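You operate a simulated robot arm through the tools that you are given. There is no shell and no other tool. Be economical: measure what you need, move in short steps, check, and stop when the job is done.

You are at the controls of a simulated robot arm. One attempt, no reset.

JOB
Put things in order on the top of the long table. At the end: the teal pot is on the black bobbin; the blue weight from the top of the long table stands where the clear jar (marked "6 MM BLUE") stood; the green peg stands where the blue weight stood; the clear jar from the top of the long table stands on top of the white parcel; the blue peg stands on top of the orange bobbin; whatever was shut is shut again. Leave all else as you found it, and nothing knocked over.

Only the result counts: the job must be done as asked and must still hold three seconds after the hand-in. Knocking over, shifting, dropping, spilling or breaking anything else fails it.

ROBOT AND FRAMES
A 7-joint arm with a two-finger parallel gripper, fixed in place. Base frame: the origin is at the foot of the arm, x ahead of it, y to its left, z up; the work surface is at about z = 0. Units: cm, degrees, N and s.
With the tool pointing down near the work surface it reaches from about 22 to 58 cm from the base axis. Its first joint turns from -66.0 to 66.0 degrees. Payload 2.5 kg.
Tool frame: the origin (TCP) lies between the finger pads and is the grasp point; the fingertips stand 2.3 cm ahead of it; z points along the fingers, y is the line along which they close. Largest opening 9.4 cm; finger width 3.8, thickness 1; the body of the gripper, 5.4 by 9.6 cm, starts 3.9 cm behind the TCP.
Orientation is told as [roll, pitch, yaw] about the base's x, y, z axes, in that order, counted from this pose: with the fingers straight down and closing along the base's y, the tool's x points along the base's -x, its y along +y and its z along -z.

CONTROLS
- The arm moves only by the tool nudge_tool. Its argument "deltas" is a list of rows, each a list of 2 entries, a list of its own where there are three numbers: the shift along the tool's x, y, z in cm, then the turn, a rotation vector about the tool's x, y, z in rad. In form: [[[dx, dy, dz], [rx, ry, rz]], ...]. A call has 1 to 12 rows; each row shifts and turns the commanded pose from where the row before left it, along the tool's axes as they then stand. "claw" is the opening in per cent of the stroke, from 0 (shut) to 100 (fully open), set as the call begins (left out, the last holds). Each row takes 0.2 s and may step no farther than 5 cm and 8.6 degrees from the row before; otherwise, or with a gripper value out of range, the whole call is refused. Where a pose cannot be reached the arm comes as near as it can. A force on the tool above 40 N (or 10 N above the force at the start of the call, whichever is more), or a blocked arm, ends the call early, and 0.2 s more pass. Each finger travels about 10.8 cm/s and halts on what it meets, pressing with about 27 N; the grip force reading is that of the motor and also rises with nothing between the fingers. The clock runs only during rows and for 0.2 s after the last one: add rows that do not move to give the fingers time. It gives the time, the measured TCP pose, the force on the tool (base axes), the opening and the grip force at its end, in the units of the frame above (readings bear some noise).
- Cameras (640 x 400 px; columns grow to the right, rows downward): "scene" is fixed at [13.53, -43.62, 52.63]; the picture's right is [0.56, -0.83, 0.00], its down [-0.61, -0.41, -0.68] and it looks along [0.56, 0.38, -0.73] (base axes); focal length 226 px, centre (320, 200). "wrist" rides on the gripper at [-3.9, 0, -4.4] in the tool frame; the picture's right is [0.00, -1.00, 0.00], its down [0.97, 0.00, -0.24] and it looks along [0.24, 0.00, 0.97] (tool axes); focal length 218 px, centre (320, 200).
- grab_frame(camera): a new picture of that camera. No time passes.
- pixel_to_xyz(camera, pixels): there is no depth. For up to 12 entries [column, row, z] of the newest picture of that camera ("zoom" is the newest enlarged one), the place [x, y] in the base frame at which the ray of that pixel passes the height z, good to about 0.2 cm. No time passes.
- enlarge(camera, box): a new picture of the part [left, top, right, bottom] of that camera's present view, enlarged. No time passes.
- close_job(): hands the job in; it is judged then, once.

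Keep the steps short. Do not move on a guess: measure, check each grasp and each placing, and mend mistakes. In all there are 80 turns and 38 pictures (those below and enlarged ones count). Leave the gripper open and the arm clear of the work at the hand-in unless told otherwise, and finish with a single line.

The tools are called after ">>>" as name(argument=value, ...) on one line, values as JSON. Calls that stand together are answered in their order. nudge_tool: Moves the arm, as the interface text tells. Its arguments: {"type":"object","properties":{"deltas":{"type":"array","items":{"type":"array"}},"claw":{"type":"number"}},"required":["deltas"]} The other tools are called the same way: grab_frame (camera) takes a picture; pixel_to_xyz (camera, pixels) gives the place at which the rays of pixels pass given heights; enlarge (camera, box) takes an enlarged picture of a part of a camera's view; close_job () hands the job in.

At the start:

```text
clock: 0.0
tool_pos: [31.8, -18.25, 33.82]
orientation: [0.0, 0.0, 0.0]
force: [0.0, 0.1, -0.7]
finger_gap: 9.4
gripper_force: 0.1
```

scene: 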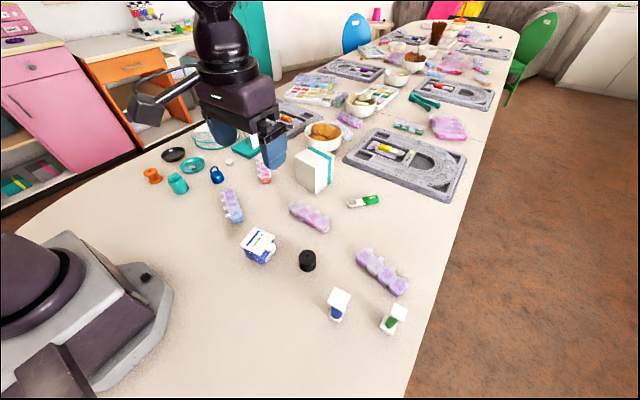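
wrist: 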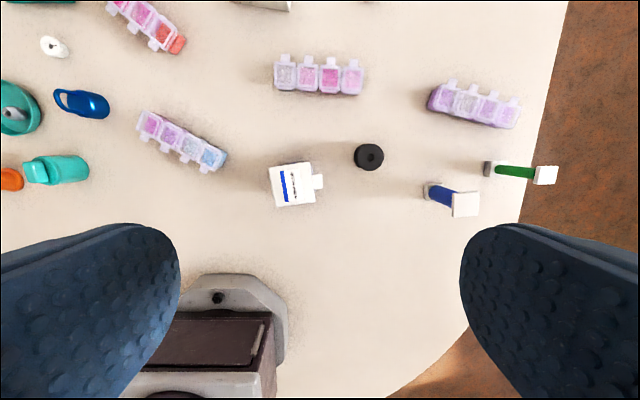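

I begin by looking closely at the objects near the arm: left cluster and right cluster.

>>> enlarge(camera="scene", box=[130, 120, 290, 220])

>>> enlarge(camera="scene", box=[220, 180, 428, 340])

```text
4.00 times, centred on (210, 170) of scene
```

zoom: 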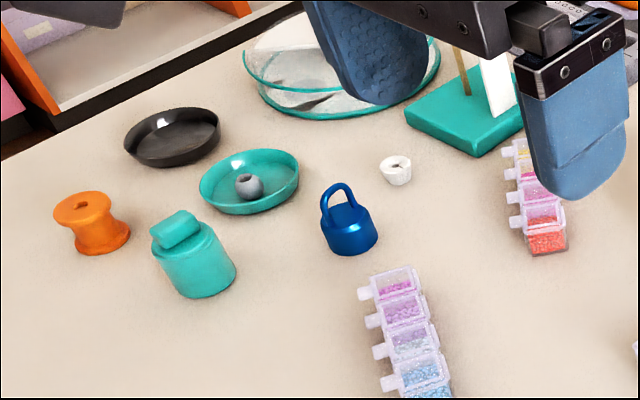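

```text
2.50 times, centred on (324, 260) of scene
```

zoom: 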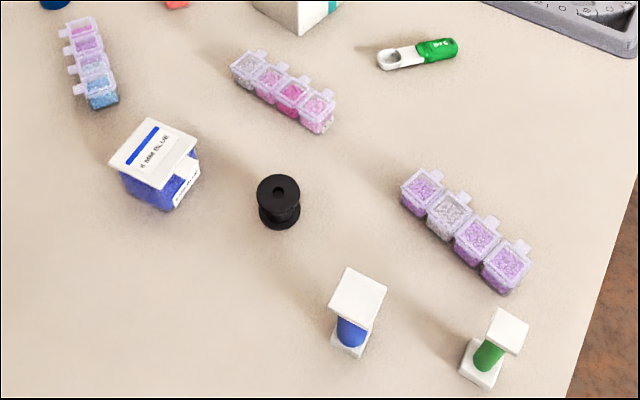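

I measure the bobbin, jar and pegs: base corners at z=0 in the zoom, and tops at a few heights in the wrist view.

>>> pixel_to_xyz(camera="zoom", pixels=[[166, 210, 0], [120, 175, 0], [199, 185, 0], [279, 228, 0], [279, 188, 3], [361, 357, 0], [331, 346, 0], [488, 388, 0], [460, 374, 0], [501, 372, 0], [154, 152, 4], [154, 152, 5]])

>>> pixel_to_xyz(camera="wrist", pixels=[[369, 157, 3], [290, 184, 4], [290, 184, 5], [465, 204, 5], [465, 204, 6], [430, 190, 0], [545, 175, 5], [545, 175, 6], [488, 169, 0], [56, 170, 4], [80, 103, 2], [10, 180, 2]])

```text
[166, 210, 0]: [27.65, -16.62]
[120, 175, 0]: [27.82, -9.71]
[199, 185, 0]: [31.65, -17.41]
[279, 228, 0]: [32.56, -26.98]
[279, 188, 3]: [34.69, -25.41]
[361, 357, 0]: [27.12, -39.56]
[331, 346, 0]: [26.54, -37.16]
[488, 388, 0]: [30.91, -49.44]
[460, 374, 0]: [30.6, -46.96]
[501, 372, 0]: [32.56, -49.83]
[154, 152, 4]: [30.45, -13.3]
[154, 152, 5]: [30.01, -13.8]
```

```text
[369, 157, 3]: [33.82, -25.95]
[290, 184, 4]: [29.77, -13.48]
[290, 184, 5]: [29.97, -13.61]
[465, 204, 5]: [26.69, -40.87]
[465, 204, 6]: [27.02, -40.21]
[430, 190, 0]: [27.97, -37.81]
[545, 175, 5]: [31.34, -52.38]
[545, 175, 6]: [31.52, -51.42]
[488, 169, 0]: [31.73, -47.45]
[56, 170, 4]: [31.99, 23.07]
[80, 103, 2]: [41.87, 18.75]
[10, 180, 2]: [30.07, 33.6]
```

Jar near (29.9,-13.5), bobbin near (34,-25.8). I move down to hover above the jar for a close look.

>>> nudge_tool(deltas=[[[0.45, 1.2, 3.45], [0, 0, 0]], [[0.45, 1.2, 3.45], [0, 0, 0]], [[0.45, 1.2, 3.45], [0, 0, 0]], [[0.45, 1.2, 3.45], [0, 0, 0]]], claw=100)

>>> grab_frame(camera="wrist")

>>> grab_frame(camera="scene")

```text
clock: 1.0
tool_pos: [30.0, -13.28, 19.87]
orientation: [0.1, -0.1, -0.1]
force: [0.1, 0.1, 0.5]
finger_gap: 9.41
gripper_force: 0.1
```

```text
33 pictures are left
```

wrist: 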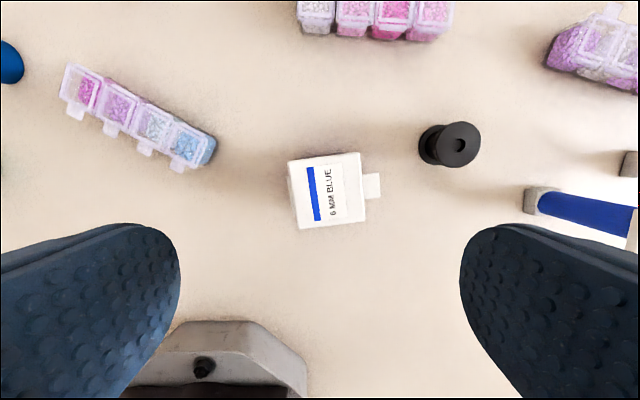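

```text
32 pictures are left
```

scene: 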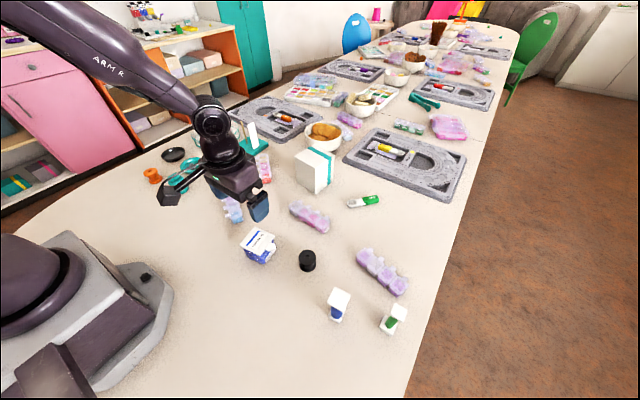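

Now a zoom on the parcel and jar in the scene, to get the parcel's extents and heights.

>>> enlarge(camera="scene", box=[230, 130, 358, 210])

>>> pixel_to_xyz(camera="wrist", pixels=[[289, 162, 4.5], [360, 152, 4.5], [366, 220, 4.5], [299, 229, 4.5], [289, 162, 5.5], [360, 152, 5.5], [366, 220, 5.5], [299, 229, 5.5], [459, 144, 3], [459, 144, 4], [436, 147, 0], [540, 200, 0]])

>>> pixel_to_xyz(camera="scene", pixels=[[254, 226, 4.5], [276, 235, 4.5], [262, 254, 4.5], [239, 244, 4.5], [254, 226, 5.5], [276, 235, 5.5], [262, 254, 5.5], [239, 244, 5.5], [307, 255, 3], [307, 255, 4]])

```text
5.00 times, centred on (294, 170) of scene
```

zoom: 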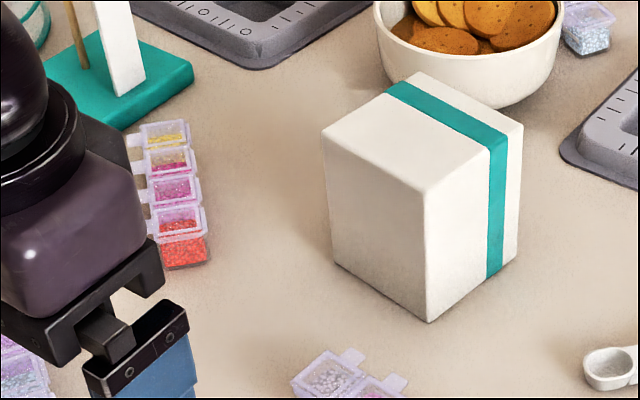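

```text
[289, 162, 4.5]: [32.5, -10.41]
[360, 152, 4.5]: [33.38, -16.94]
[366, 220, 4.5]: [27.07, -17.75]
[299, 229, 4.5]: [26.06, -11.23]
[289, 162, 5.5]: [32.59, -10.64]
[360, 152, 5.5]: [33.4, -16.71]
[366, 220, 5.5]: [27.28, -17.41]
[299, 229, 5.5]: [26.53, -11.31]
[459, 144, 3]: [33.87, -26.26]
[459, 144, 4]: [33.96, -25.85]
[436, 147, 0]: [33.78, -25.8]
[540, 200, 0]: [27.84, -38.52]
```

```text
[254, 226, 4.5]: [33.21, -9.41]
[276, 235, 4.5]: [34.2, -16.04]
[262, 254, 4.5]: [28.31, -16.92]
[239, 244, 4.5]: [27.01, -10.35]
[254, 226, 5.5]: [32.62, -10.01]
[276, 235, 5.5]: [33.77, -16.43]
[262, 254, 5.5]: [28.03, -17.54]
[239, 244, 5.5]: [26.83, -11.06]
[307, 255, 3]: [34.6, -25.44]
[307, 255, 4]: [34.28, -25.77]
```

Jar lid top is about z=5.8, centred (30.0,-14.0), yawed ~7°; bobbin at (34.1,-25.8), ~4 tall. Now measure the parcel (front vertical edge 428,323 → 425,190 in the zoom).

>>> pixel_to_xyz(camera="zoom", pixels=[[428, 323, 0], [333, 263, 0], [517, 260, 0], [425, 190, 8], [425, 190, 9], [425, 190, 10], [322, 133, 8], [322, 133, 9], [523, 125, 8], [523, 125, 9], [420, 72, 8], [420, 72, 9]])

```text
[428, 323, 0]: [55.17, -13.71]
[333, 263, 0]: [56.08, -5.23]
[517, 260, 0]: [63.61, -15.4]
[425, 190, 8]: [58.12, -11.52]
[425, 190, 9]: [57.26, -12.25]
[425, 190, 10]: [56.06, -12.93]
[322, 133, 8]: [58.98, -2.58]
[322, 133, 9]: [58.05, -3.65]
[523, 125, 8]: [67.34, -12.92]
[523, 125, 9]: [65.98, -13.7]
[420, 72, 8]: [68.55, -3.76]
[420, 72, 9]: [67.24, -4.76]
```

Parcel: top at z≈10.8, near x 55–64, y -5…-15, near the reach limit. I test reach empty-handed: up, then out toward (59,-9.5) at z≈22, fingers well above it.

>>> nudge_tool(deltas=[[[-4, 0.6, -2], [0, 0, 0]], [[-4.4, 0.6, 0], [0, 0, 0]], [[-4.4, 0.6, 0], [0, 0, 0]], [[-4.4, 0.6, 0], [0, 0, 0]], [[-4.4, 0.6, 0], [0, 0, 0]], [[-3.7, 0.6, 0], [0, 0, 0]], [[-3.7, 0, 0], [0, 0, 0]], [[0, 0, 0], [0, 0, 0]]])

>>> grab_frame(camera="wrist")

```text
clock: 2.8
tool_pos: [58.93, -9.83, 22.0]
orientation: [0.0, 0.1, 0.0]
force: [0.3, 0.2, -0.5]
finger_gap: 9.43
gripper_force: 0.0
```

```text
30 pictures are left
```

wrist: 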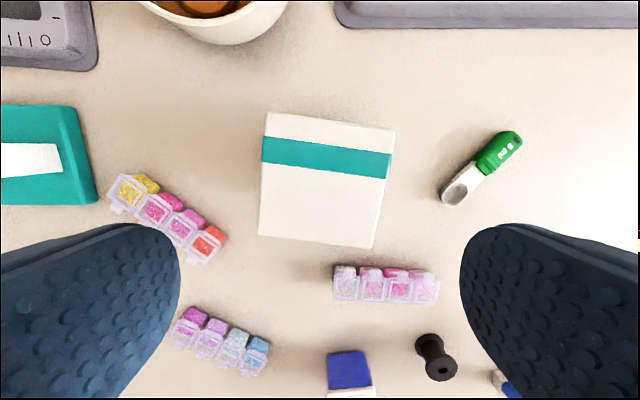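

It reaches. Parcel top corners in view: (266,111),(395,128),(373,247),(259,235); compute at z=10.5/11.

>>> pixel_to_xyz(camera="wrist", pixels=[[266, 111, 10.5], [395, 128, 10.5], [373, 247, 10.5], [259, 235, 10.5], [266, 111, 11.5], [395, 128, 11.5], [373, 247, 11.5], [259, 235, 11.5]])

>>> pixel_to_xyz(camera="zoom", pixels=[[425, 190, 10.5], [322, 133, 10.5], [523, 125, 10.5], [420, 72, 10.5], [425, 190, 11], [322, 133, 11], [523, 125, 11], [420, 72, 11]])

```text
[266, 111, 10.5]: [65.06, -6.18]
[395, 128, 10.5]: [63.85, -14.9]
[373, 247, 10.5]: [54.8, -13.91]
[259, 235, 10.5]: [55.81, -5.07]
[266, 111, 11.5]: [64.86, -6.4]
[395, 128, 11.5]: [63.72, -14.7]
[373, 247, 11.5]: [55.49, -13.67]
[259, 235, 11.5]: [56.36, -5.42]
```

```text
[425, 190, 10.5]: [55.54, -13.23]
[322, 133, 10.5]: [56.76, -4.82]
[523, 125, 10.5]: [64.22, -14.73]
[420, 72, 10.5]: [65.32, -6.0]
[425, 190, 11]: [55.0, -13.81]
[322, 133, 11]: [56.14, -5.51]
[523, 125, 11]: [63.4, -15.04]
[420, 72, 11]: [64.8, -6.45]
```

Parcel top ≈ z 11, centre (60.0,-10.0). I check that the vertical pose at z≈16.5 over the centre is reachable (tips at ~14, clear).

>>> nudge_tool(deltas=[[[-1.1, -0.2, 1.5], [0, 0, 0]], [[0, 0, 2], [0, 0, 0]], [[0, 0, 2], [0, 0, 0]], [[0, 0, 0], [0, 0, 0]]])

```text
clock: 3.8
tool_pos: [59.01, -9.74, 16.35]
orientation: [-0.1, 0.0, 0.0]
force: [-0.9, 0.0, 0.5]
finger_gap: 9.4
gripper_force: 0.0
out of reach, approached as far as the arm can: row 1
```

Limit there is r≈59.8; placing at (58.8,-9.8) is well on the parcel. Now lift, go back over the jar and begin turning so the fingers close along the jar's x sides (tab is on its -y side).

>>> nudge_tool(deltas=[[[1, 0, -4.5], [0, 0, 0]], [[4.7, -0.7, 0], [0, 0, 0]], [[4.7, -0.7, 0], [0, 0, 0]], [[4.7, -0.7, 0], [0, 0, 0]], [[4.7, -0.7, 0], [0, 0, 0]], [[4.7, -0.7, 0], [0, 0, 0]], [[4.6, -0.7, 0], [0, 0, 0]], [[0, 0, 0], [0, 0, 0.144]], [[0, 0, 0], [0, 0, 0.144]], [[0, 0, 0], [0, 0, 0.144]], [[0, 0, 0], [0, 0, 0.144]], [[0, 0, 0], [0, 0, 0.144]]])

>>> nudge_tool(deltas=[[[0, 0, 0], [0, 0, 0.144]], [[0, 0, 0], [0, 0, 0.144]], [[0, 0, 0], [0, 0, 0.144]], [[0, 0, 0], [0, 0, 0.144]], [[0, 0, 0], [0, 0, 0.144]]])

>>> grab_frame(camera="wrist")

```text
clock: 6.4
tool_pos: [30.02, -13.85, 20.88]
orientation: [-0.1, 0.0, -41.5]
force: [0.2, 0.2, 0.4]
finger_gap: 9.42
gripper_force: 0.0
```

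```text
clock: 7.6
tool_pos: [30.07, -14.06, 20.72]
orientation: [0.0, 0.1, -82.7]
force: [0.3, -0.1, 1.1]
finger_gap: 9.39
gripper_force: 0.0
```

```text
29 pictures are left
```

wrist: 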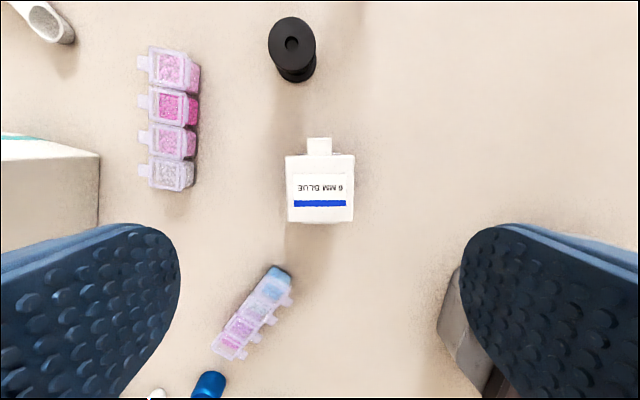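

The jar now lies square to the fingers (lid cols 286–355, rows 154–223). Check its centre.

>>> pixel_to_xyz(camera="wrist", pixels=[[286, 155, 5.8], [353, 155, 5.8], [355, 222, 5.8], [287, 223, 5.8], [292, 45, 4]])

```text
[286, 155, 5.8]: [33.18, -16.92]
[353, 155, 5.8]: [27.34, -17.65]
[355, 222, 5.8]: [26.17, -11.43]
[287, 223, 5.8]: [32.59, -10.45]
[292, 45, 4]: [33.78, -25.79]
```

Centre (29.8,-14.1), width 6. I descend to z≈3.7, checking the fingers clear the sides, then close.

>>> nudge_tool(deltas=[[[0, -0.25, 4], [0, 0, 0]], [[0, 0, 4], [0, 0, 0]], [[0, 0, 4], [0, 0, 0]], [[0, 0, 3], [0, 0, 0]], [[0, 0, 2], [0, 0, 0]]])

>>> grab_frame(camera="wrist")

```text
clock: 8.8
tool_pos: [29.78, -14.17, 3.81]
orientation: [-0.1, 0.0, -82.5]
force: [0.7, -0.5, -0.6]
finger_gap: 9.41
gripper_force: 0.1
```

```text
28 pictures are left
```

wrist: 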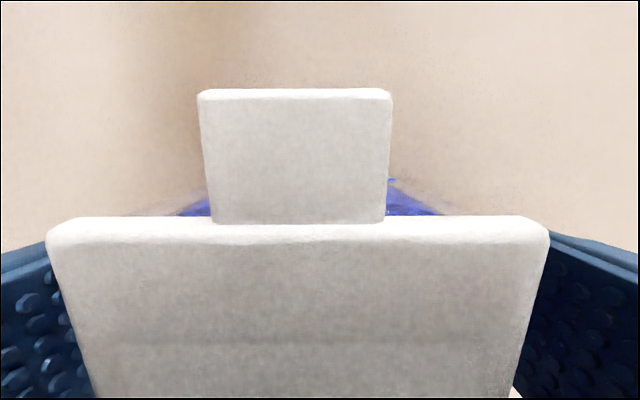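

Jar sits a bit to the left (cols 48–550); shift 0.2 and close.

>>> nudge_tool(deltas=[[[0, 0.22, 0], [0, 0, 0]]])

>>> nudge_tool(deltas=[[[0, 0, 0], [0, 0, 0]], [[0, 0, 0], [0, 0, 0]], [[0, 0, 0], [0, 0, 0]], [[0, 0, 0], [0, 0, 0]]], claw=0)

```text
clock: 9.2
tool_pos: [29.9, -14.08, 3.74]
orientation: [0.0, 0.1, -82.5]
force: [-0.1, 0.8, 0.2]
finger_gap: 9.41
gripper_force: 0.1
```

```text
clock: 10.2
tool_pos: [29.9, -14.04, 3.84]
orientation: [-0.1, 0.0, -82.4]
force: [0.1, 0.0, 0.0]
finger_gap: 6.18
gripper_force: 26.6
```

Gripped at 6.18. Lift a little and look.

>>> nudge_tool(deltas=[[[0, 0, -1.5], [0, 0, 0]], [[0, 0, -2.5], [0, 0, 0]], [[0, 0, -4], [0, 0, 0]], [[0, 0, -4], [0, 0, 0]], [[0, 0, -4], [0, 0, 0]]])

>>> enlarge(camera="scene", box=[180, 120, 340, 220])

```text
clock: 11.4
tool_pos: [30.05, -14.07, 20.01]
orientation: [0.0, 0.0, -82.4]
force: [0.0, -0.9, -2.2]
finger_gap: 6.18
gripper_force: 26.9
```

```text
4.00 times, centred on (260, 170) of scene
```

zoom: 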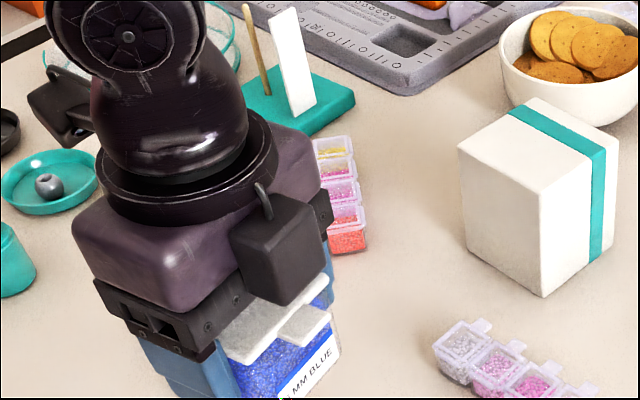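

Jar is held, lid closed. Now carry it out over the parcel at z≈20.

>>> nudge_tool(deltas=[[[0.07, 4.1, 0], [0, 0, 0]], [[0.07, 4.1, 0], [0, 0, 0]], [[0.07, 4.1, 0], [0, 0, 0]], [[0.07, 4.1, 0], [0, 0, 0]], [[0.07, 4.1, 0], [0, 0, 0]], [[0.07, 4.1, 0], [0, 0, 0]], [[0.07, 4.4, 0], [0, 0, 0]], [[0, 0, 0], [0, 0, 0]]])

>>> grab_frame(camera="wrist")

```text
clock: 13.2
tool_pos: [58.57, -9.69, 19.72]
orientation: [-0.2, 0.1, -82.7]
force: [-0.7, -0.2, -2.7]
finger_gap: 6.19
gripper_force: 27.4
```

```text
26 pictures are left
```

wrist: 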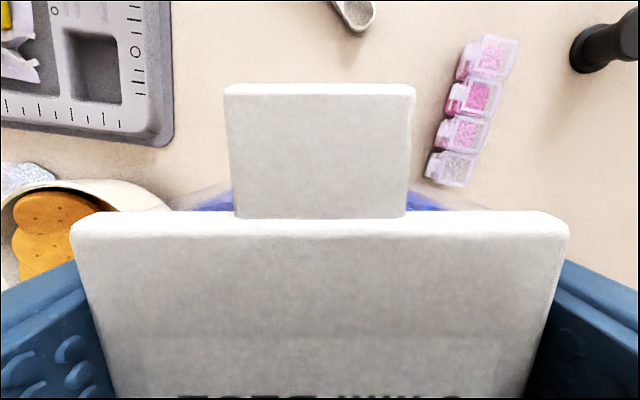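

At (58.6,-9.7). Descend to z≈15.5, then feel for contact in small steps.

>>> nudge_tool(deltas=[[[0, 0, 2], [0, 0, 0]], [[0, 0, 1.5], [0, 0, 0]], [[0, 0, 0.7], [0, 0, 0]], [[0, 0, 0], [0, 0, 0]]])

>>> nudge_tool(deltas=[[[0, 0, 0.2], [0, 0, 0]], [[0, 0, 0.2], [0, 0, 0]]])

>>> enlarge(camera="scene", box=[250, 110, 378, 190])

```text
clock: 14.2
tool_pos: [58.68, -9.71, 15.58]
orientation: [0.0, 0.0, -82.6]
force: [-0.3, -0.5, -2.9]
finger_gap: 6.19
gripper_force: 27.1
```

```text
clock: 14.8
tool_pos: [58.62, -9.64, 15.2]
orientation: [0.0, 0.0, -82.5]
force: [0.6, 0.8, -2.2]
finger_gap: 6.18
gripper_force: 26.6
```

```text
5.00 times, centred on (314, 150) of scene
```

zoom: 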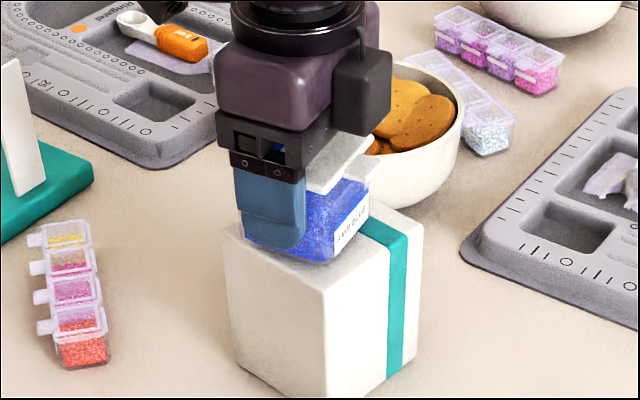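

Still above. Continue feeling downward in 0.15 steps watching the vertical force.

>>> nudge_tool(deltas=[[[0, 0, 0.15], [0, 0, 0]], [[0, 0, 0.1], [0, 0, 0]]])

>>> nudge_tool(deltas=[[[0, 0, 0.12], [0, 0, 0]], [[0, 0, 0], [0, 0, 0]]])

>>> nudge_tool(deltas=[[[0, 0, 0.1], [0, 0, 0]], [[0, 0, 0], [0, 0, 0]]])

```text
clock: 15.4
tool_pos: [58.74, -9.73, 14.92]
orientation: [0.0, 0.0, -82.5]
force: [-0.2, -0.1, -2.3]
finger_gap: 6.18
gripper_force: 26.7
```

```text
clock: 16.0
tool_pos: [58.64, -9.73, 14.79]
orientation: [0.0, 0.1, -82.4]
force: [-0.7, -0.1, -1.8]
finger_gap: 6.16
gripper_force: 27.2
```

```text
clock: 16.6
tool_pos: [58.64, -9.79, 14.7]
orientation: [-0.1, 0.0, -82.5]
force: [-1.1, 0.4, 2.7]
finger_gap: 6.17
gripper_force: 27.1
```

Contact: vertical force turned from -2.3 to +2.7 at z 14.7. Release and rise straight up.

>>> nudge_tool(deltas=[[[0, 0, 0], [0, 0, 0]], [[0, 0, 0], [0, 0, 0]], [[0, 0, 0], [0, 0, 0]]], claw=90)

>>> nudge_tool(deltas=[[[0, 0, -1], [0, 0, 0]], [[0, 0, -3], [0, 0, 0]], [[0, 0, -4], [0, 0, 0]], [[0, -2, -2], [0, 0, 0]], [[0, -4.8, 0], [0, 0, 0]]])

>>> enlarge(camera="scene", box=[250, 110, 378, 190])

```text
clock: 17.4
tool_pos: [58.73, -9.73, 14.84]
orientation: [0.0, 0.0, -82.4]
force: [0.1, 0.7, -0.1]
finger_gap: 8.47
gripper_force: 0.1
```

```text
clock: 18.6
tool_pos: [51.92, -10.6, 24.75]
orientation: [0.3, 0.0, -82.5]
force: [0.0, -0.2, -0.2]
finger_gap: 8.47
gripper_force: 0.1
```

```text
5.00 times, centred on (314, 150) of scene
```

zoom: 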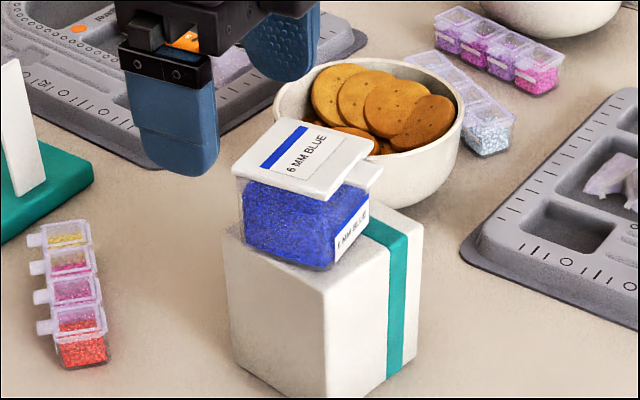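

Jar stands squarely on the parcel, lid shut. Next the blue weight: travel high to about (40,16), look down.

>>> nudge_tool(deltas=[[[4.1, -1.1, 0], [0, 0, 0]], [[4.1, -1.1, 0], [0, 0, 0]], [[4.1, -1.1, 0], [0, 0, 0]], [[4.1, -1.1, 0], [0, 0, 0]], [[4.1, -1.1, 0], [0, 0, 0]], [[4.1, -1.1, 0], [0, 0, 0]], [[4.1, -1.1, 3], [0, 0, 0]], [[0, 0, 0], [0, 0, 0]]])

>>> grab_frame(camera="wrist")

```text
refused: row 7 steps farther than a row can; nothing moved
```

```text
23 pictures are left
```

wrist: 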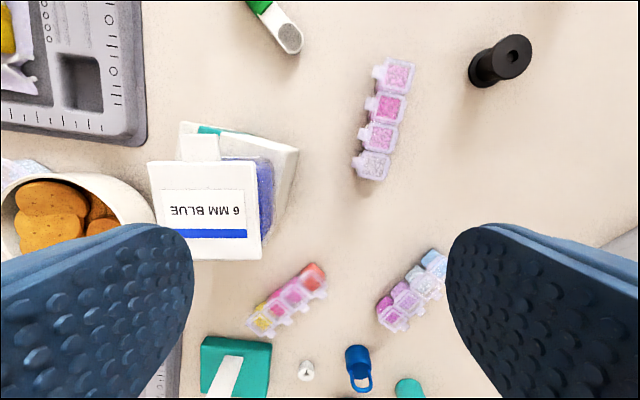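

The last row was too long; nothing moved. Same travel with legal rows.

>>> nudge_tool(deltas=[[[4.1, -1.1, 0], [0, 0, 0]], [[4.1, -1.1, 0], [0, 0, 0]], [[4.1, -1.1, 0], [0, 0, 0]], [[4.1, -1.1, 0], [0, 0, 0]], [[4.1, -1.1, 0], [0, 0, 0]], [[4.1, -1.1, 0], [0, 0, 0]], [[4.1, -1.1, 0], [0, 0, 0]], [[0, 0, 3.5], [0, 0, 0]], [[0, 0, 0], [0, 0, 0]]])

>>> grab_frame(camera="wrist")

>>> enlarge(camera="scene", box=[130, 130, 258, 210])

```text
clock: 20.6
tool_pos: [40.43, 16.69, 21.23]
orientation: [0.1, 0.0, -82.4]
force: [0.2, 0.7, 1.0]
finger_gap: 8.46
gripper_force: 0.1
```

```text
22 pictures are left
```

wrist: 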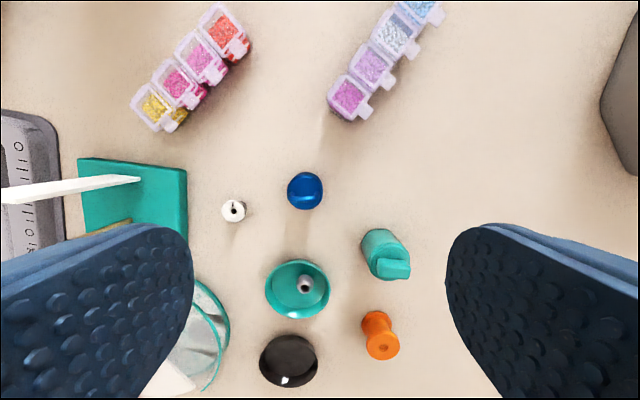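

```text
5.00 times, centred on (194, 170) of scene
```

zoom: 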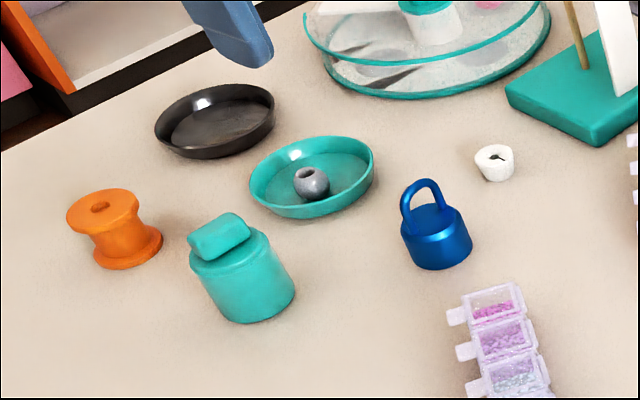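

I measure the weight, the teal pot and the orange bobbin from both views.

>>> pixel_to_xyz(camera="wrist", pixels=[[305, 191, 1], [305, 185, 5], [375, 252, 0], [380, 240, 3], [391, 260, 6], [391, 260, 5], [381, 346, 4], [381, 346, 5], [376, 325, 0], [305, 174, 0], [323, 191, 3], [287, 191, 3]])

>>> pixel_to_xyz(camera="zoom", pixels=[[440, 268, 0], [404, 238, 0], [473, 248, 0], [424, 182, 4], [424, 182, 5], [424, 182, 6], [247, 322, 0], [222, 224, 5], [222, 224, 6], [222, 224, 7], [102, 206, 4], [102, 206, 5]])

```text
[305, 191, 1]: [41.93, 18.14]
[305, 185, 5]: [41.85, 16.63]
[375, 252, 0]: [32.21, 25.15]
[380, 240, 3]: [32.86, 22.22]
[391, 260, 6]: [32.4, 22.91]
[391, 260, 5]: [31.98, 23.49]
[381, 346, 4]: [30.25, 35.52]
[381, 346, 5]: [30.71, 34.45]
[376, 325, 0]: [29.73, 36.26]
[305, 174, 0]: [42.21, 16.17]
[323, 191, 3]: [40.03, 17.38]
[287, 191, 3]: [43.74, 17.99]
```

```text
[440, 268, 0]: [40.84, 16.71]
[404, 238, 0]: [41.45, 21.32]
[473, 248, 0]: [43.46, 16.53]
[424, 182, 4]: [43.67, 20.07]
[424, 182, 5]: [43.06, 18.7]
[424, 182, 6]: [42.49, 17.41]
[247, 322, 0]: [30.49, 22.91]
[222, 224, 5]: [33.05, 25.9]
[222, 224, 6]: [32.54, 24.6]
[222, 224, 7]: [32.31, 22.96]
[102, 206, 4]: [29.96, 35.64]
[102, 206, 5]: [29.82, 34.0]
```

Weight ≈ (41.85,18.1), 3.7 across, ring top ~5.7. Centre over it and lower to z≈9, then look.

>>> nudge_tool(deltas=[[[1.21, 1.59, 3], [0, 0, 0]], [[0, 0, 4.5], [0, 0, 0]], [[0, 0, 4.5], [0, 0, 0]], [[0, 0, 0], [0, 0, 0]]], claw=80)

>>> grab_frame(camera="wrist")

```text
clock: 21.6
tool_pos: [41.92, 18.15, 9.17]
orientation: [-0.1, 0.0, -82.5]
force: [-0.1, 1.2, -0.3]
finger_gap: 7.52
gripper_force: 0.1
```

```text
20 pictures are left
```

wrist: 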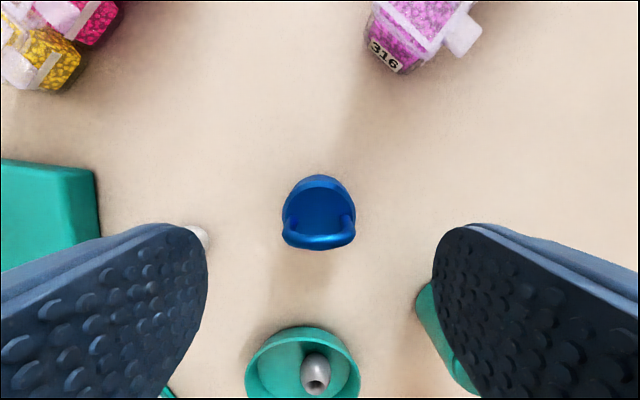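

Centred left-right (col 319). Check fore-aft: body centre near row 208.

>>> pixel_to_xyz(camera="wrist", pixels=[[319, 208, 2.7], [319, 175, 0], [319, 175, 2.5], [319, 240, 5.5]])

```text
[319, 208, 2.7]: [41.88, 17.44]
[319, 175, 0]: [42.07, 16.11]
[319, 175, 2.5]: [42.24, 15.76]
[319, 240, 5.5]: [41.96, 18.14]
```

Body centre ≈ (41.95,17.9). Descend to z≈2.8 and close.

>>> nudge_tool(deltas=[[[-0.2, 0, 3], [0, 0, 0]], [[0, 0, 2.3], [0, 0, 0]], [[0, 0, 1], [0, 0, 0]], [[0, 0, 0], [0, 0, 0]]])

>>> nudge_tool(deltas=[[[0, 0, 0], [0, 0, 0]], [[0, 0, 0], [0, 0, 0]], [[0, 0, 0], [0, 0, 0]], [[0, 0, 0], [0, 0, 0]]], claw=0)

>>> nudge_tool(deltas=[[[0, 0, -1], [0, 0, 0]], [[0, 0, -3], [0, 0, 0]], [[0, 0, -4], [0, 0, 0]], [[0, 0, -4], [0, 0, 0]]])

>>> grab_frame(camera="wrist")

```text
clock: 22.6
tool_pos: [42.08, 17.93, 3.13]
orientation: [0.0, 0.0, -82.5]
force: [0.2, -0.1, 0.2]
finger_gap: 7.53
gripper_force: 0.0
```

```text
clock: 23.6
tool_pos: [42.07, 17.96, 3.0]
orientation: [0.0, 0.0, -82.5]
force: [0.3, -0.4, 0.0]
finger_gap: 3.94
gripper_force: 26.9
```

```text
clock: 24.6
tool_pos: [41.98, 18.06, 15.17]
orientation: [0.1, -0.1, -82.5]
force: [-0.5, 0.5, -2.6]
finger_gap: 3.93
gripper_force: 26.5
```

```text
19 pictures are left
```

wrist: 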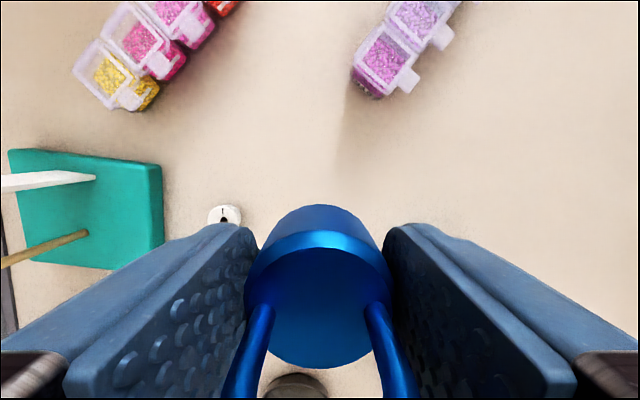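

Weight held upright (3.93). Carry to the jar's old place (29.9,-14.1).

>>> nudge_tool(deltas=[[[-4.32, -2.3, 0], [0, 0, 0]], [[-4.32, -2.3, 0], [0, 0, 0]], [[-4.32, -2.3, 0], [0, 0, 0]], [[-4.32, -2.3, 0], [0, 0, 0]], [[-4.32, -2.3, 0], [0, 0, 0]], [[-4.32, -2.3, 0], [0, 0, 0]], [[-4.32, -2.3, 0], [0, 0, 0]], [[0, 0, 4], [0, 0, 0]], [[0, 0, 4], [0, 0, 0]], [[0, 0, 2.5], [0, 0, 0]], [[0, 0, 0], [0, 0, 0]]])

```text
clock: 27.0
tool_pos: [30.11, -14.11, 4.5]
orientation: [0.0, 0.1, -82.5]
force: [-0.3, 0.5, -2.9]
finger_gap: 3.95
gripper_force: 26.9
```

Almost there (30.1,-14.1,4.5). Lower with a small correction, feeling for the table.

>>> nudge_tool(deltas=[[[0, -0.15, 0.8], [0, 0, 0]], [[0, 0, 0.4], [0, 0, 0]], [[0, 0, 0], [0, 0, 0]]])

>>> nudge_tool(deltas=[[[0, 0, 0.15], [0, 0, 0]], [[0, 0, 0.1], [0, 0, 0]]])

```text
clock: 27.8
tool_pos: [30.02, -14.12, 3.46]
orientation: [0.0, 0.0, -82.5]
force: [-0.1, 0.0, -2.0]
finger_gap: 3.94
gripper_force: 26.8
```

```text
clock: 28.4
tool_pos: [29.85, -14.1, 3.17]
orientation: [0.0, -0.1, -82.5]
force: [-0.8, -0.4, -3.3]
finger_gap: 3.94
gripper_force: 27.1
```

>>> nudge_tool(deltas=[[[0, 0, 0.12], [0, 0, 0]], [[0, 0, 0], [0, 0, 0]]])

>>> nudge_tool(deltas=[[[0, 0, 0.1], [0, 0, 0]], [[0, 0, 0], [0, 0, 0]]])

```text
clock: 29.0
tool_pos: [29.88, -14.12, 2.92]
orientation: [0.0, 0.1, -82.5]
force: [-4.9, 2.4, 23.2]
finger_gap: 3.94
gripper_force: 27.5
```

```text
clock: 29.6
tool_pos: [29.82, -13.94, 2.83]
orientation: [0.1, -0.1, -82.5]
force: [-3.6, 0.8, 24.9]
finger_gap: 3.94
gripper_force: 27.5
```

Firm contact with the table; ease up 0.12 and release, then rise.

>>> nudge_tool(deltas=[[[0, 0, -0.12], [0, 0, 0]]])

>>> nudge_tool(deltas=[[[0, 0, 0], [0, 0, 0]], [[0, 0, 0], [0, 0, 0]], [[0, 0, 0], [0, 0, 0]]], claw=80)

>>> nudge_tool(deltas=[[[0, 0, -2], [0, 0, 0]], [[0, 0, -4], [0, 0, 0]], [[0, 0, -4], [0, 0, 0]], [[0, 0, -4], [0, 0, 0]], [[0, 0, -4], [0, 0, 0]]])

>>> grab_frame(camera="wrist")

```text
clock: 30.0
tool_pos: [29.73, -14.0, 2.98]
orientation: [-0.1, 0.1, -82.5]
force: [-0.1, 0.9, -2.6]
finger_gap: 3.91
gripper_force: 26.8
```

```text
clock: 30.8
tool_pos: [29.81, -14.11, 2.99]
orientation: [0.0, 0.0, -82.5]
force: [-0.5, -0.1, -0.1]
finger_gap: 7.52
gripper_force: 0.1
```

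```text
clock: 32.0
tool_pos: [29.81, -14.01, 21.01]
orientation: [0.0, -0.1, -82.5]
force: [1.2, -1.1, -0.5]
finger_gap: 7.53
gripper_force: 0.1
```

```text
18 pictures are left
```

wrist: 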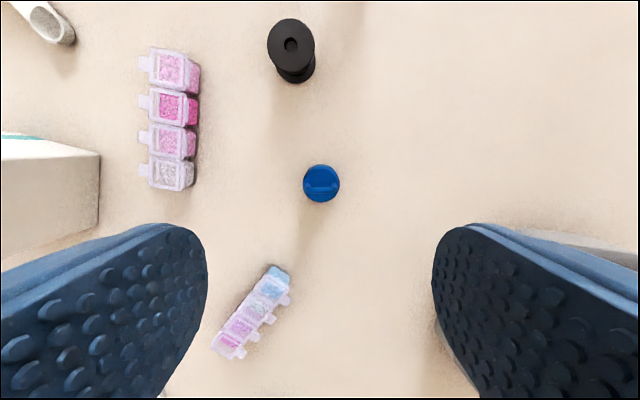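

Weight stands upright in the jar's place. Now move over to the pegs to look.

>>> nudge_tool(deltas=[[[-4.6, -0.57, 0], [0, 0, 0]], [[-4.6, -0.57, 0], [0, 0, 0]], [[-4.6, -0.57, 0], [0, 0, 0]], [[-4.6, -0.57, 0], [0, 0, 0]], [[-4.6, -0.57, 0], [0, 0, 0]], [[-4.6, -0.57, 0], [0, 0, 0]], [[0, 0, 0], [0, 0, 0]]])

>>> grab_frame(camera="wrist")

>>> enlarge(camera="scene", box=[296, 270, 424, 350])

```text
clock: 33.6
tool_pos: [29.99, -41.8, 21.02]
orientation: [0.0, 0.1, -82.6]
force: [-0.4, -0.3, 0.2]
finger_gap: 7.54
gripper_force: 0.0
```

```text
17 pictures are left
```

wrist: 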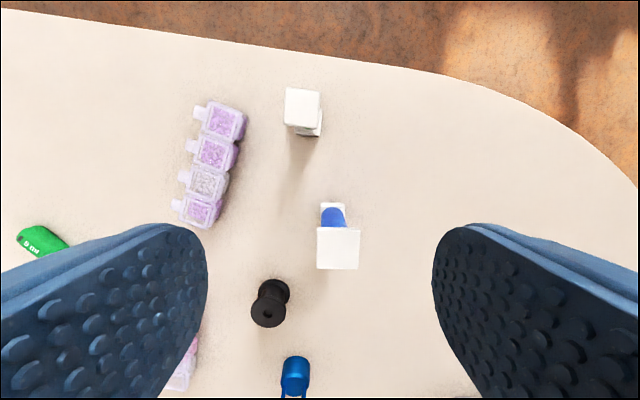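

```text
5.00 times, centred on (360, 310) of scene
```

zoom: 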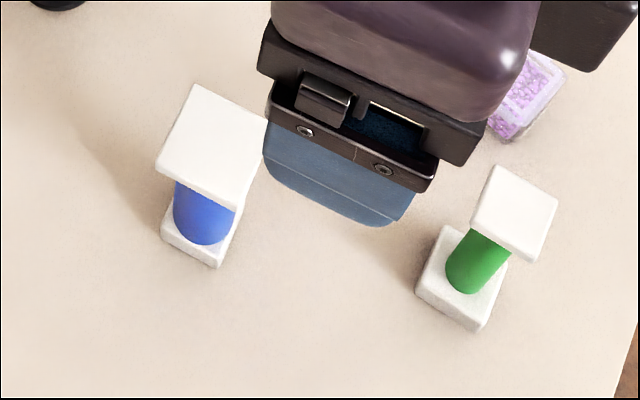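

Measure cap heights by matching rays of both views, and base corners.

>>> pixel_to_xyz(camera="wrist", pixels=[[302, 107, 5], [302, 107, 6], [302, 107, 7], [338, 248, 5], [338, 248, 6], [338, 248, 7], [285, 88, 6], [320, 90, 6], [321, 126, 6], [284, 126, 6], [317, 228, 6], [360, 230, 6]])

>>> pixel_to_xyz(camera="zoom", pixels=[[513, 213, 5], [513, 213, 6], [513, 213, 7], [210, 144, 5], [210, 144, 6], [210, 144, 7], [478, 330, 0], [416, 293, 0], [508, 278, 0], [216, 268, 0], [162, 238, 0]])

```text
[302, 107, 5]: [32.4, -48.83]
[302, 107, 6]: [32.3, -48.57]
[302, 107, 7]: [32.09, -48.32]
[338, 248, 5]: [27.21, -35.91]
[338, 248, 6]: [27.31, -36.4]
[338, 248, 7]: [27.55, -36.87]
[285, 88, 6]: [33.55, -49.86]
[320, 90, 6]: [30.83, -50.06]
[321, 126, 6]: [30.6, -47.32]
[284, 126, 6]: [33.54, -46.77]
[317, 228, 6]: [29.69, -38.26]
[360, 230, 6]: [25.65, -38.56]
```

```text
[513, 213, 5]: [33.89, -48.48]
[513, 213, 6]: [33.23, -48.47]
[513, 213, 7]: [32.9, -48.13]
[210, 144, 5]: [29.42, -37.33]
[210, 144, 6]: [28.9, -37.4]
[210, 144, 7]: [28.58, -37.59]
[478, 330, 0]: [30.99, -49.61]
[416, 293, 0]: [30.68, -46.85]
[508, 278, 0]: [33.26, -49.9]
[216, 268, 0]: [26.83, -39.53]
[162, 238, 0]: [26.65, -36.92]
```

Both pegs are ~9 tall: green centre ≈ (31.95,-48.2), blue ≈ (28.0,-38.0), cap sides aligned with the fingers. Go above the green peg to z≈12.6 and look.

>>> nudge_tool(deltas=[[[-3.25, 0.56, 0], [0, 0, 0]], [[-3.25, 0.56, 0], [0, 0, 0]], [[0, 0, 4.2], [0, 0, 0]], [[0, 0, 4.2], [0, 0, 0]], [[0, 0, 0], [0, 0, 0]]])

>>> grab_frame(camera="wrist")

```text
clock: 34.8
tool_pos: [31.85, -48.24, 12.55]
orientation: [0.0, 0.1, -82.5]
force: [0.2, 0.1, 0.8]
finger_gap: 7.54
gripper_force: 0.1
```

```text
15 pictures are left
```

wrist: 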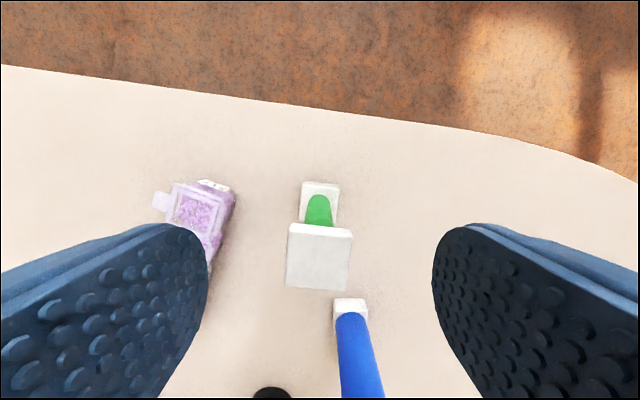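

Centred (cols 287–352), turned ~4°. Correct by 0.07 rad and +0.3 in tool x, descend to z≈7.8.

>>> nudge_tool(deltas=[[[0.3, 0, 0], [0, 0, 0.07]], [[0, 0, 2.5], [0, 0, 0]], [[0, 0, 2.3], [0, 0, 0]], [[0, 0, 0], [0, 0, 0]]])

>>> nudge_tool(deltas=[[[0, 0, 0], [0, 0, 0]], [[0, 0, 0], [0, 0, 0]], [[0, 0, 0], [0, 0, 0]], [[0, 0, 0], [0, 0, 0]]], claw=0)

>>> nudge_tool(deltas=[[[0, 0, -1], [0, 0, 0]], [[0, 0, -3], [0, 0, 0]], [[0, 0, 0], [0, 0, 0]]])

>>> enlarge(camera="scene", box=[328, 260, 456, 340])

```text
clock: 35.8
tool_pos: [32.03, -47.96, 7.76]
orientation: [0.0, 0.0, -86.5]
force: [0.5, -0.3, 0.2]
finger_gap: 7.54
gripper_force: 0.0
```

```text
clock: 36.8
tool_pos: [31.98, -47.89, 7.74]
orientation: [0.0, 0.0, -86.5]
force: [0.7, 0.2, 0.0]
finger_gap: 2.29
gripper_force: 27.3
```

```text
clock: 37.6
tool_pos: [31.86, -47.83, 11.61]
orientation: [0.0, 0.0, -86.6]
force: [0.1, 0.1, -0.4]
finger_gap: 2.3
gripper_force: 27.0
```

```text
5.00 times, centred on (392, 300) of scene
```

zoom: 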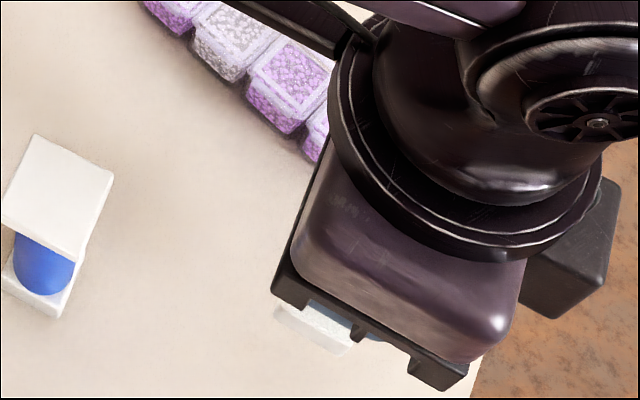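

Gap 2.3 = cap width. Verify with the wrist camera.

>>> nudge_tool(deltas=[[[0, 0, -3.5], [0, 0, 0]], [[0, 0, -3], [0, 0, 0]], [[0, 0, 0], [0, 0, 0]]])

>>> grab_frame(camera="wrist")

```text
clock: 38.4
tool_pos: [31.94, -47.79, 18.27]
orientation: [0.0, 0.0, -86.7]
force: [-0.2, -0.1, -0.5]
finger_gap: 2.26
gripper_force: 26.6
```

```text
13 pictures are left
```

wrist: 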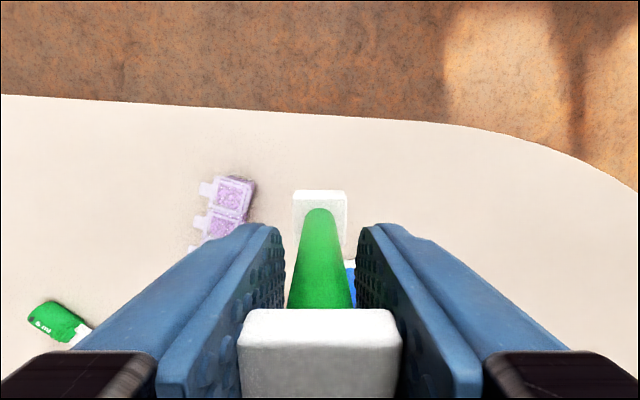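

Peg held upright. Carry to the weight's old place (41.95,17.9) in two calls.

>>> nudge_tool(deltas=[[[4.64, 0.99, 0], [0, 0, 0]], [[4.64, 0.99, 0], [0, 0, 0]], [[4.64, 0.99, 0], [0, 0, 0]], [[4.64, 0.99, 0], [0, 0, 0]], [[4.64, 0.99, 0], [0, 0, 0]], [[4.64, 0.99, 0], [0, 0, 0]], [[4.64, 0.99, 0], [0, 0, 0]]])

>>> nudge_tool(deltas=[[[4.64, 0.99, 0], [0, 0, 0]], [[4.64, 0.99, 0], [0, 0, 0]], [[4.64, 0.99, 0], [0, 0, 0]], [[4.64, 0.99, 0], [0, 0, 0]], [[4.64, 0.99, 0], [0, 0, 0]], [[4.64, 0.99, 0], [0, 0, 0]], [[4.64, 0.99, 0], [0, 0, 0]], [[0, 0, 0], [0, 0, 0]]])

```text
clock: 40.0
tool_pos: [36.93, -15.13, 18.23]
orientation: [0.0, 0.0, -86.6]
force: [0.7, -1.2, -0.4]
finger_gap: 2.27
gripper_force: 27.3
```

```text
clock: 41.8
tool_pos: [41.86, 17.94, 18.36]
orientation: [0.0, 0.0, -86.6]
force: [-0.3, -0.5, -0.2]
finger_gap: 2.3
gripper_force: 26.7
```

At (41.9,17.9). Lower to z≈8.3, then feel.

>>> nudge_tool(deltas=[[[0, 0.08, 4], [0, 0, 0]], [[0, 0, 4], [0, 0, 0]], [[0, 0, 2], [0, 0, 0]], [[0, 0, 0], [0, 0, 0]]])

>>> nudge_tool(deltas=[[[0, 0, 0.25], [0, 0, 0]], [[0, 0, 0.15], [0, 0, 0]], [[0, 0, 0], [0, 0, 0]]])

>>> nudge_tool(deltas=[[[0, 0, 0.1], [0, 0, 0]], [[0, 0, 0], [0, 0, 0]]])

```text
clock: 42.8
tool_pos: [41.82, 17.91, 8.28]
orientation: [0.0, 0.0, -86.5]
force: [-0.7, -0.6, -0.5]
finger_gap: 2.27
gripper_force: 27.2
```

```text
clock: 43.6
tool_pos: [41.93, 17.84, 7.8]
orientation: [0.0, 0.0, -86.5]
force: [0.5, 0.8, -0.2]
finger_gap: 2.31
gripper_force: 26.8
```

```text
clock: 44.2
tool_pos: [41.91, 17.76, 7.79]
orientation: [-0.1, 0.0, -86.5]
force: [-0.2, -0.1, -0.1]
finger_gap: 2.28
gripper_force: 26.7
```

>>> nudge_tool(deltas=[[[0, 0, 0.1], [0, 0, 0]], [[0, 0, 0], [0, 0, 0]]])

```text
clock: 44.8
tool_pos: [41.96, 17.78, 7.77]
orientation: [0.1, 0.0, -86.5]
force: [-1.8, -1.2, 9.9]
finger_gap: 2.28
gripper_force: 27.1
```

Contact (9.9 N). Ease 0.06, release, rise.

>>> nudge_tool(deltas=[[[0, 0, -0.06], [0, 0, 0]]])

>>> nudge_tool(deltas=[[[0, 0, 0], [0, 0, 0]], [[0, 0, 0], [0, 0, 0]], [[0, 0, 0], [0, 0, 0]]], claw=70)

>>> nudge_tool(deltas=[[[0, 0, -1], [0, 0, 0]], [[0, 0, -4], [0, 0, 0]], [[0, 0, -4], [0, 0, 0]], [[0, 0, -4], [0, 0, 0]]])

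>>> grab_frame(camera="wrist")

```text
clock: 45.2
tool_pos: [42.1, 17.72, 7.72]
orientation: [0.1, 0.0, -86.4]
force: [0.9, 0.0, 4.3]
finger_gap: 2.3
gripper_force: 26.9
```

```text
clock: 46.0
tool_pos: [41.97, 17.76, 7.77]
orientation: [0.0, 0.1, -86.5]
force: [0.2, -0.1, 0.4]
finger_gap: 6.59
gripper_force: 0.0
```

```text
clock: 47.0
tool_pos: [42.04, 17.74, 20.63]
orientation: [0.1, 0.0, -86.5]
force: [-0.6, -0.8, 0.7]
finger_gap: 6.59
gripper_force: 0.1
```

```text
12 pictures are left
```

wrist: 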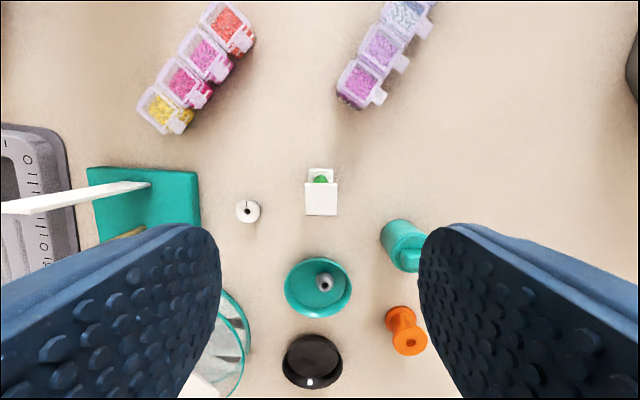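

Green peg stands where the weight was. Now the teal pot: centre near (31.8,23.5); hover at z≈13.5.

>>> nudge_tool(deltas=[[[2.17, -3.3, 0], [0, 0, 0]], [[2.17, -3.3, 0], [0, 0, 0]], [[2.17, -3.3, 0], [0, 0, 0]], [[0, 0, 3.5], [0, 0, 0]], [[0, 0, 3.5], [0, 0, 0]], [[0, 0, 0], [0, 0, 0]]], claw=100)

>>> grab_frame(camera="wrist")

>>> enlarge(camera="scene", box=[140, 150, 236, 210])

```text
clock: 48.4
tool_pos: [31.74, 23.75, 13.63]
orientation: [0.0, 0.0, -86.4]
force: [-0.2, -0.4, -0.3]
finger_gap: 9.41
gripper_force: 0.1
```

```text
11 pictures are left
```

wrist: 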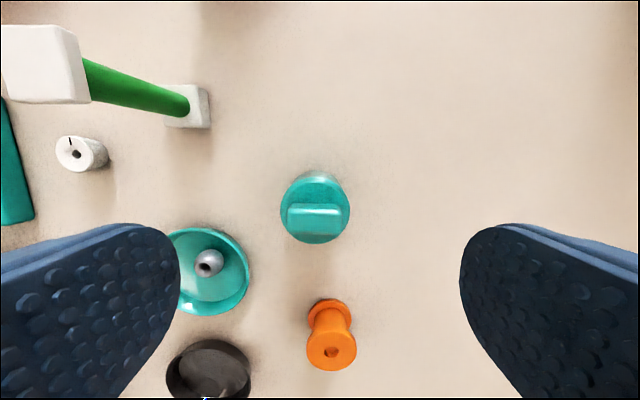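

```text
6.67 times, centred on (188, 180) of scene
```

zoom: 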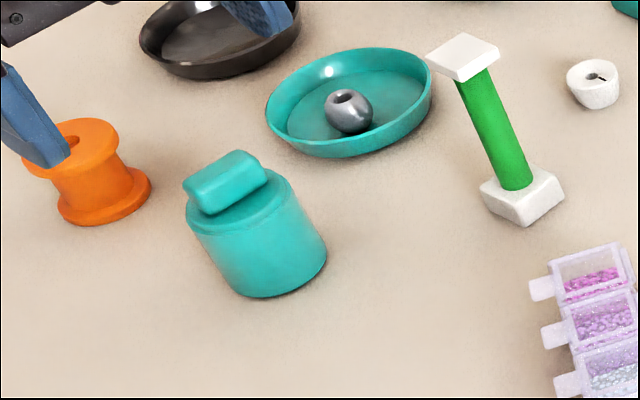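

Pot seen: lid disc centre (315,209), near base edge row ~171; bobbin top (331,350). Compute.

>>> pixel_to_xyz(camera="wrist", pixels=[[315, 209, 4.5], [315, 209, 5.5], [318, 218, 6], [318, 218, 6.8], [316, 171, 0], [331, 350, 4], [331, 350, 4.5], [331, 350, 5], [328, 303, 0], [307, 345, 4.5], [357, 348, 4.5], [331, 371, 4.5]])

>>> pixel_to_xyz(camera="zoom", pixels=[[268, 297, 0], [230, 180, 5.5], [230, 180, 6.2], [230, 180, 7], [239, 215, 4.5], [239, 215, 5.5], [72, 143, 4], [72, 143, 5]])

```text
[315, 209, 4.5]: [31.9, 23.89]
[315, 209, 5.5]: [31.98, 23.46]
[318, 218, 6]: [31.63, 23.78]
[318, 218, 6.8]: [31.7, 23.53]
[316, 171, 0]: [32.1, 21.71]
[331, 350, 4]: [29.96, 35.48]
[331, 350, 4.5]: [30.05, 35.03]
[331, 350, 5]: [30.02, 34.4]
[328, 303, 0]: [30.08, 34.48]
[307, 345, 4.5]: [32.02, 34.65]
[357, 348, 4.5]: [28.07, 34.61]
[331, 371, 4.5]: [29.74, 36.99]
```

```text
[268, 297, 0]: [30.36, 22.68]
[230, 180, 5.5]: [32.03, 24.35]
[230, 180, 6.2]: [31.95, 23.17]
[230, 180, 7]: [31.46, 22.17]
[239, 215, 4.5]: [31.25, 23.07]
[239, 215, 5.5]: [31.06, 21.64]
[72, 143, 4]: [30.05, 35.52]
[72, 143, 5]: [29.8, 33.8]
```

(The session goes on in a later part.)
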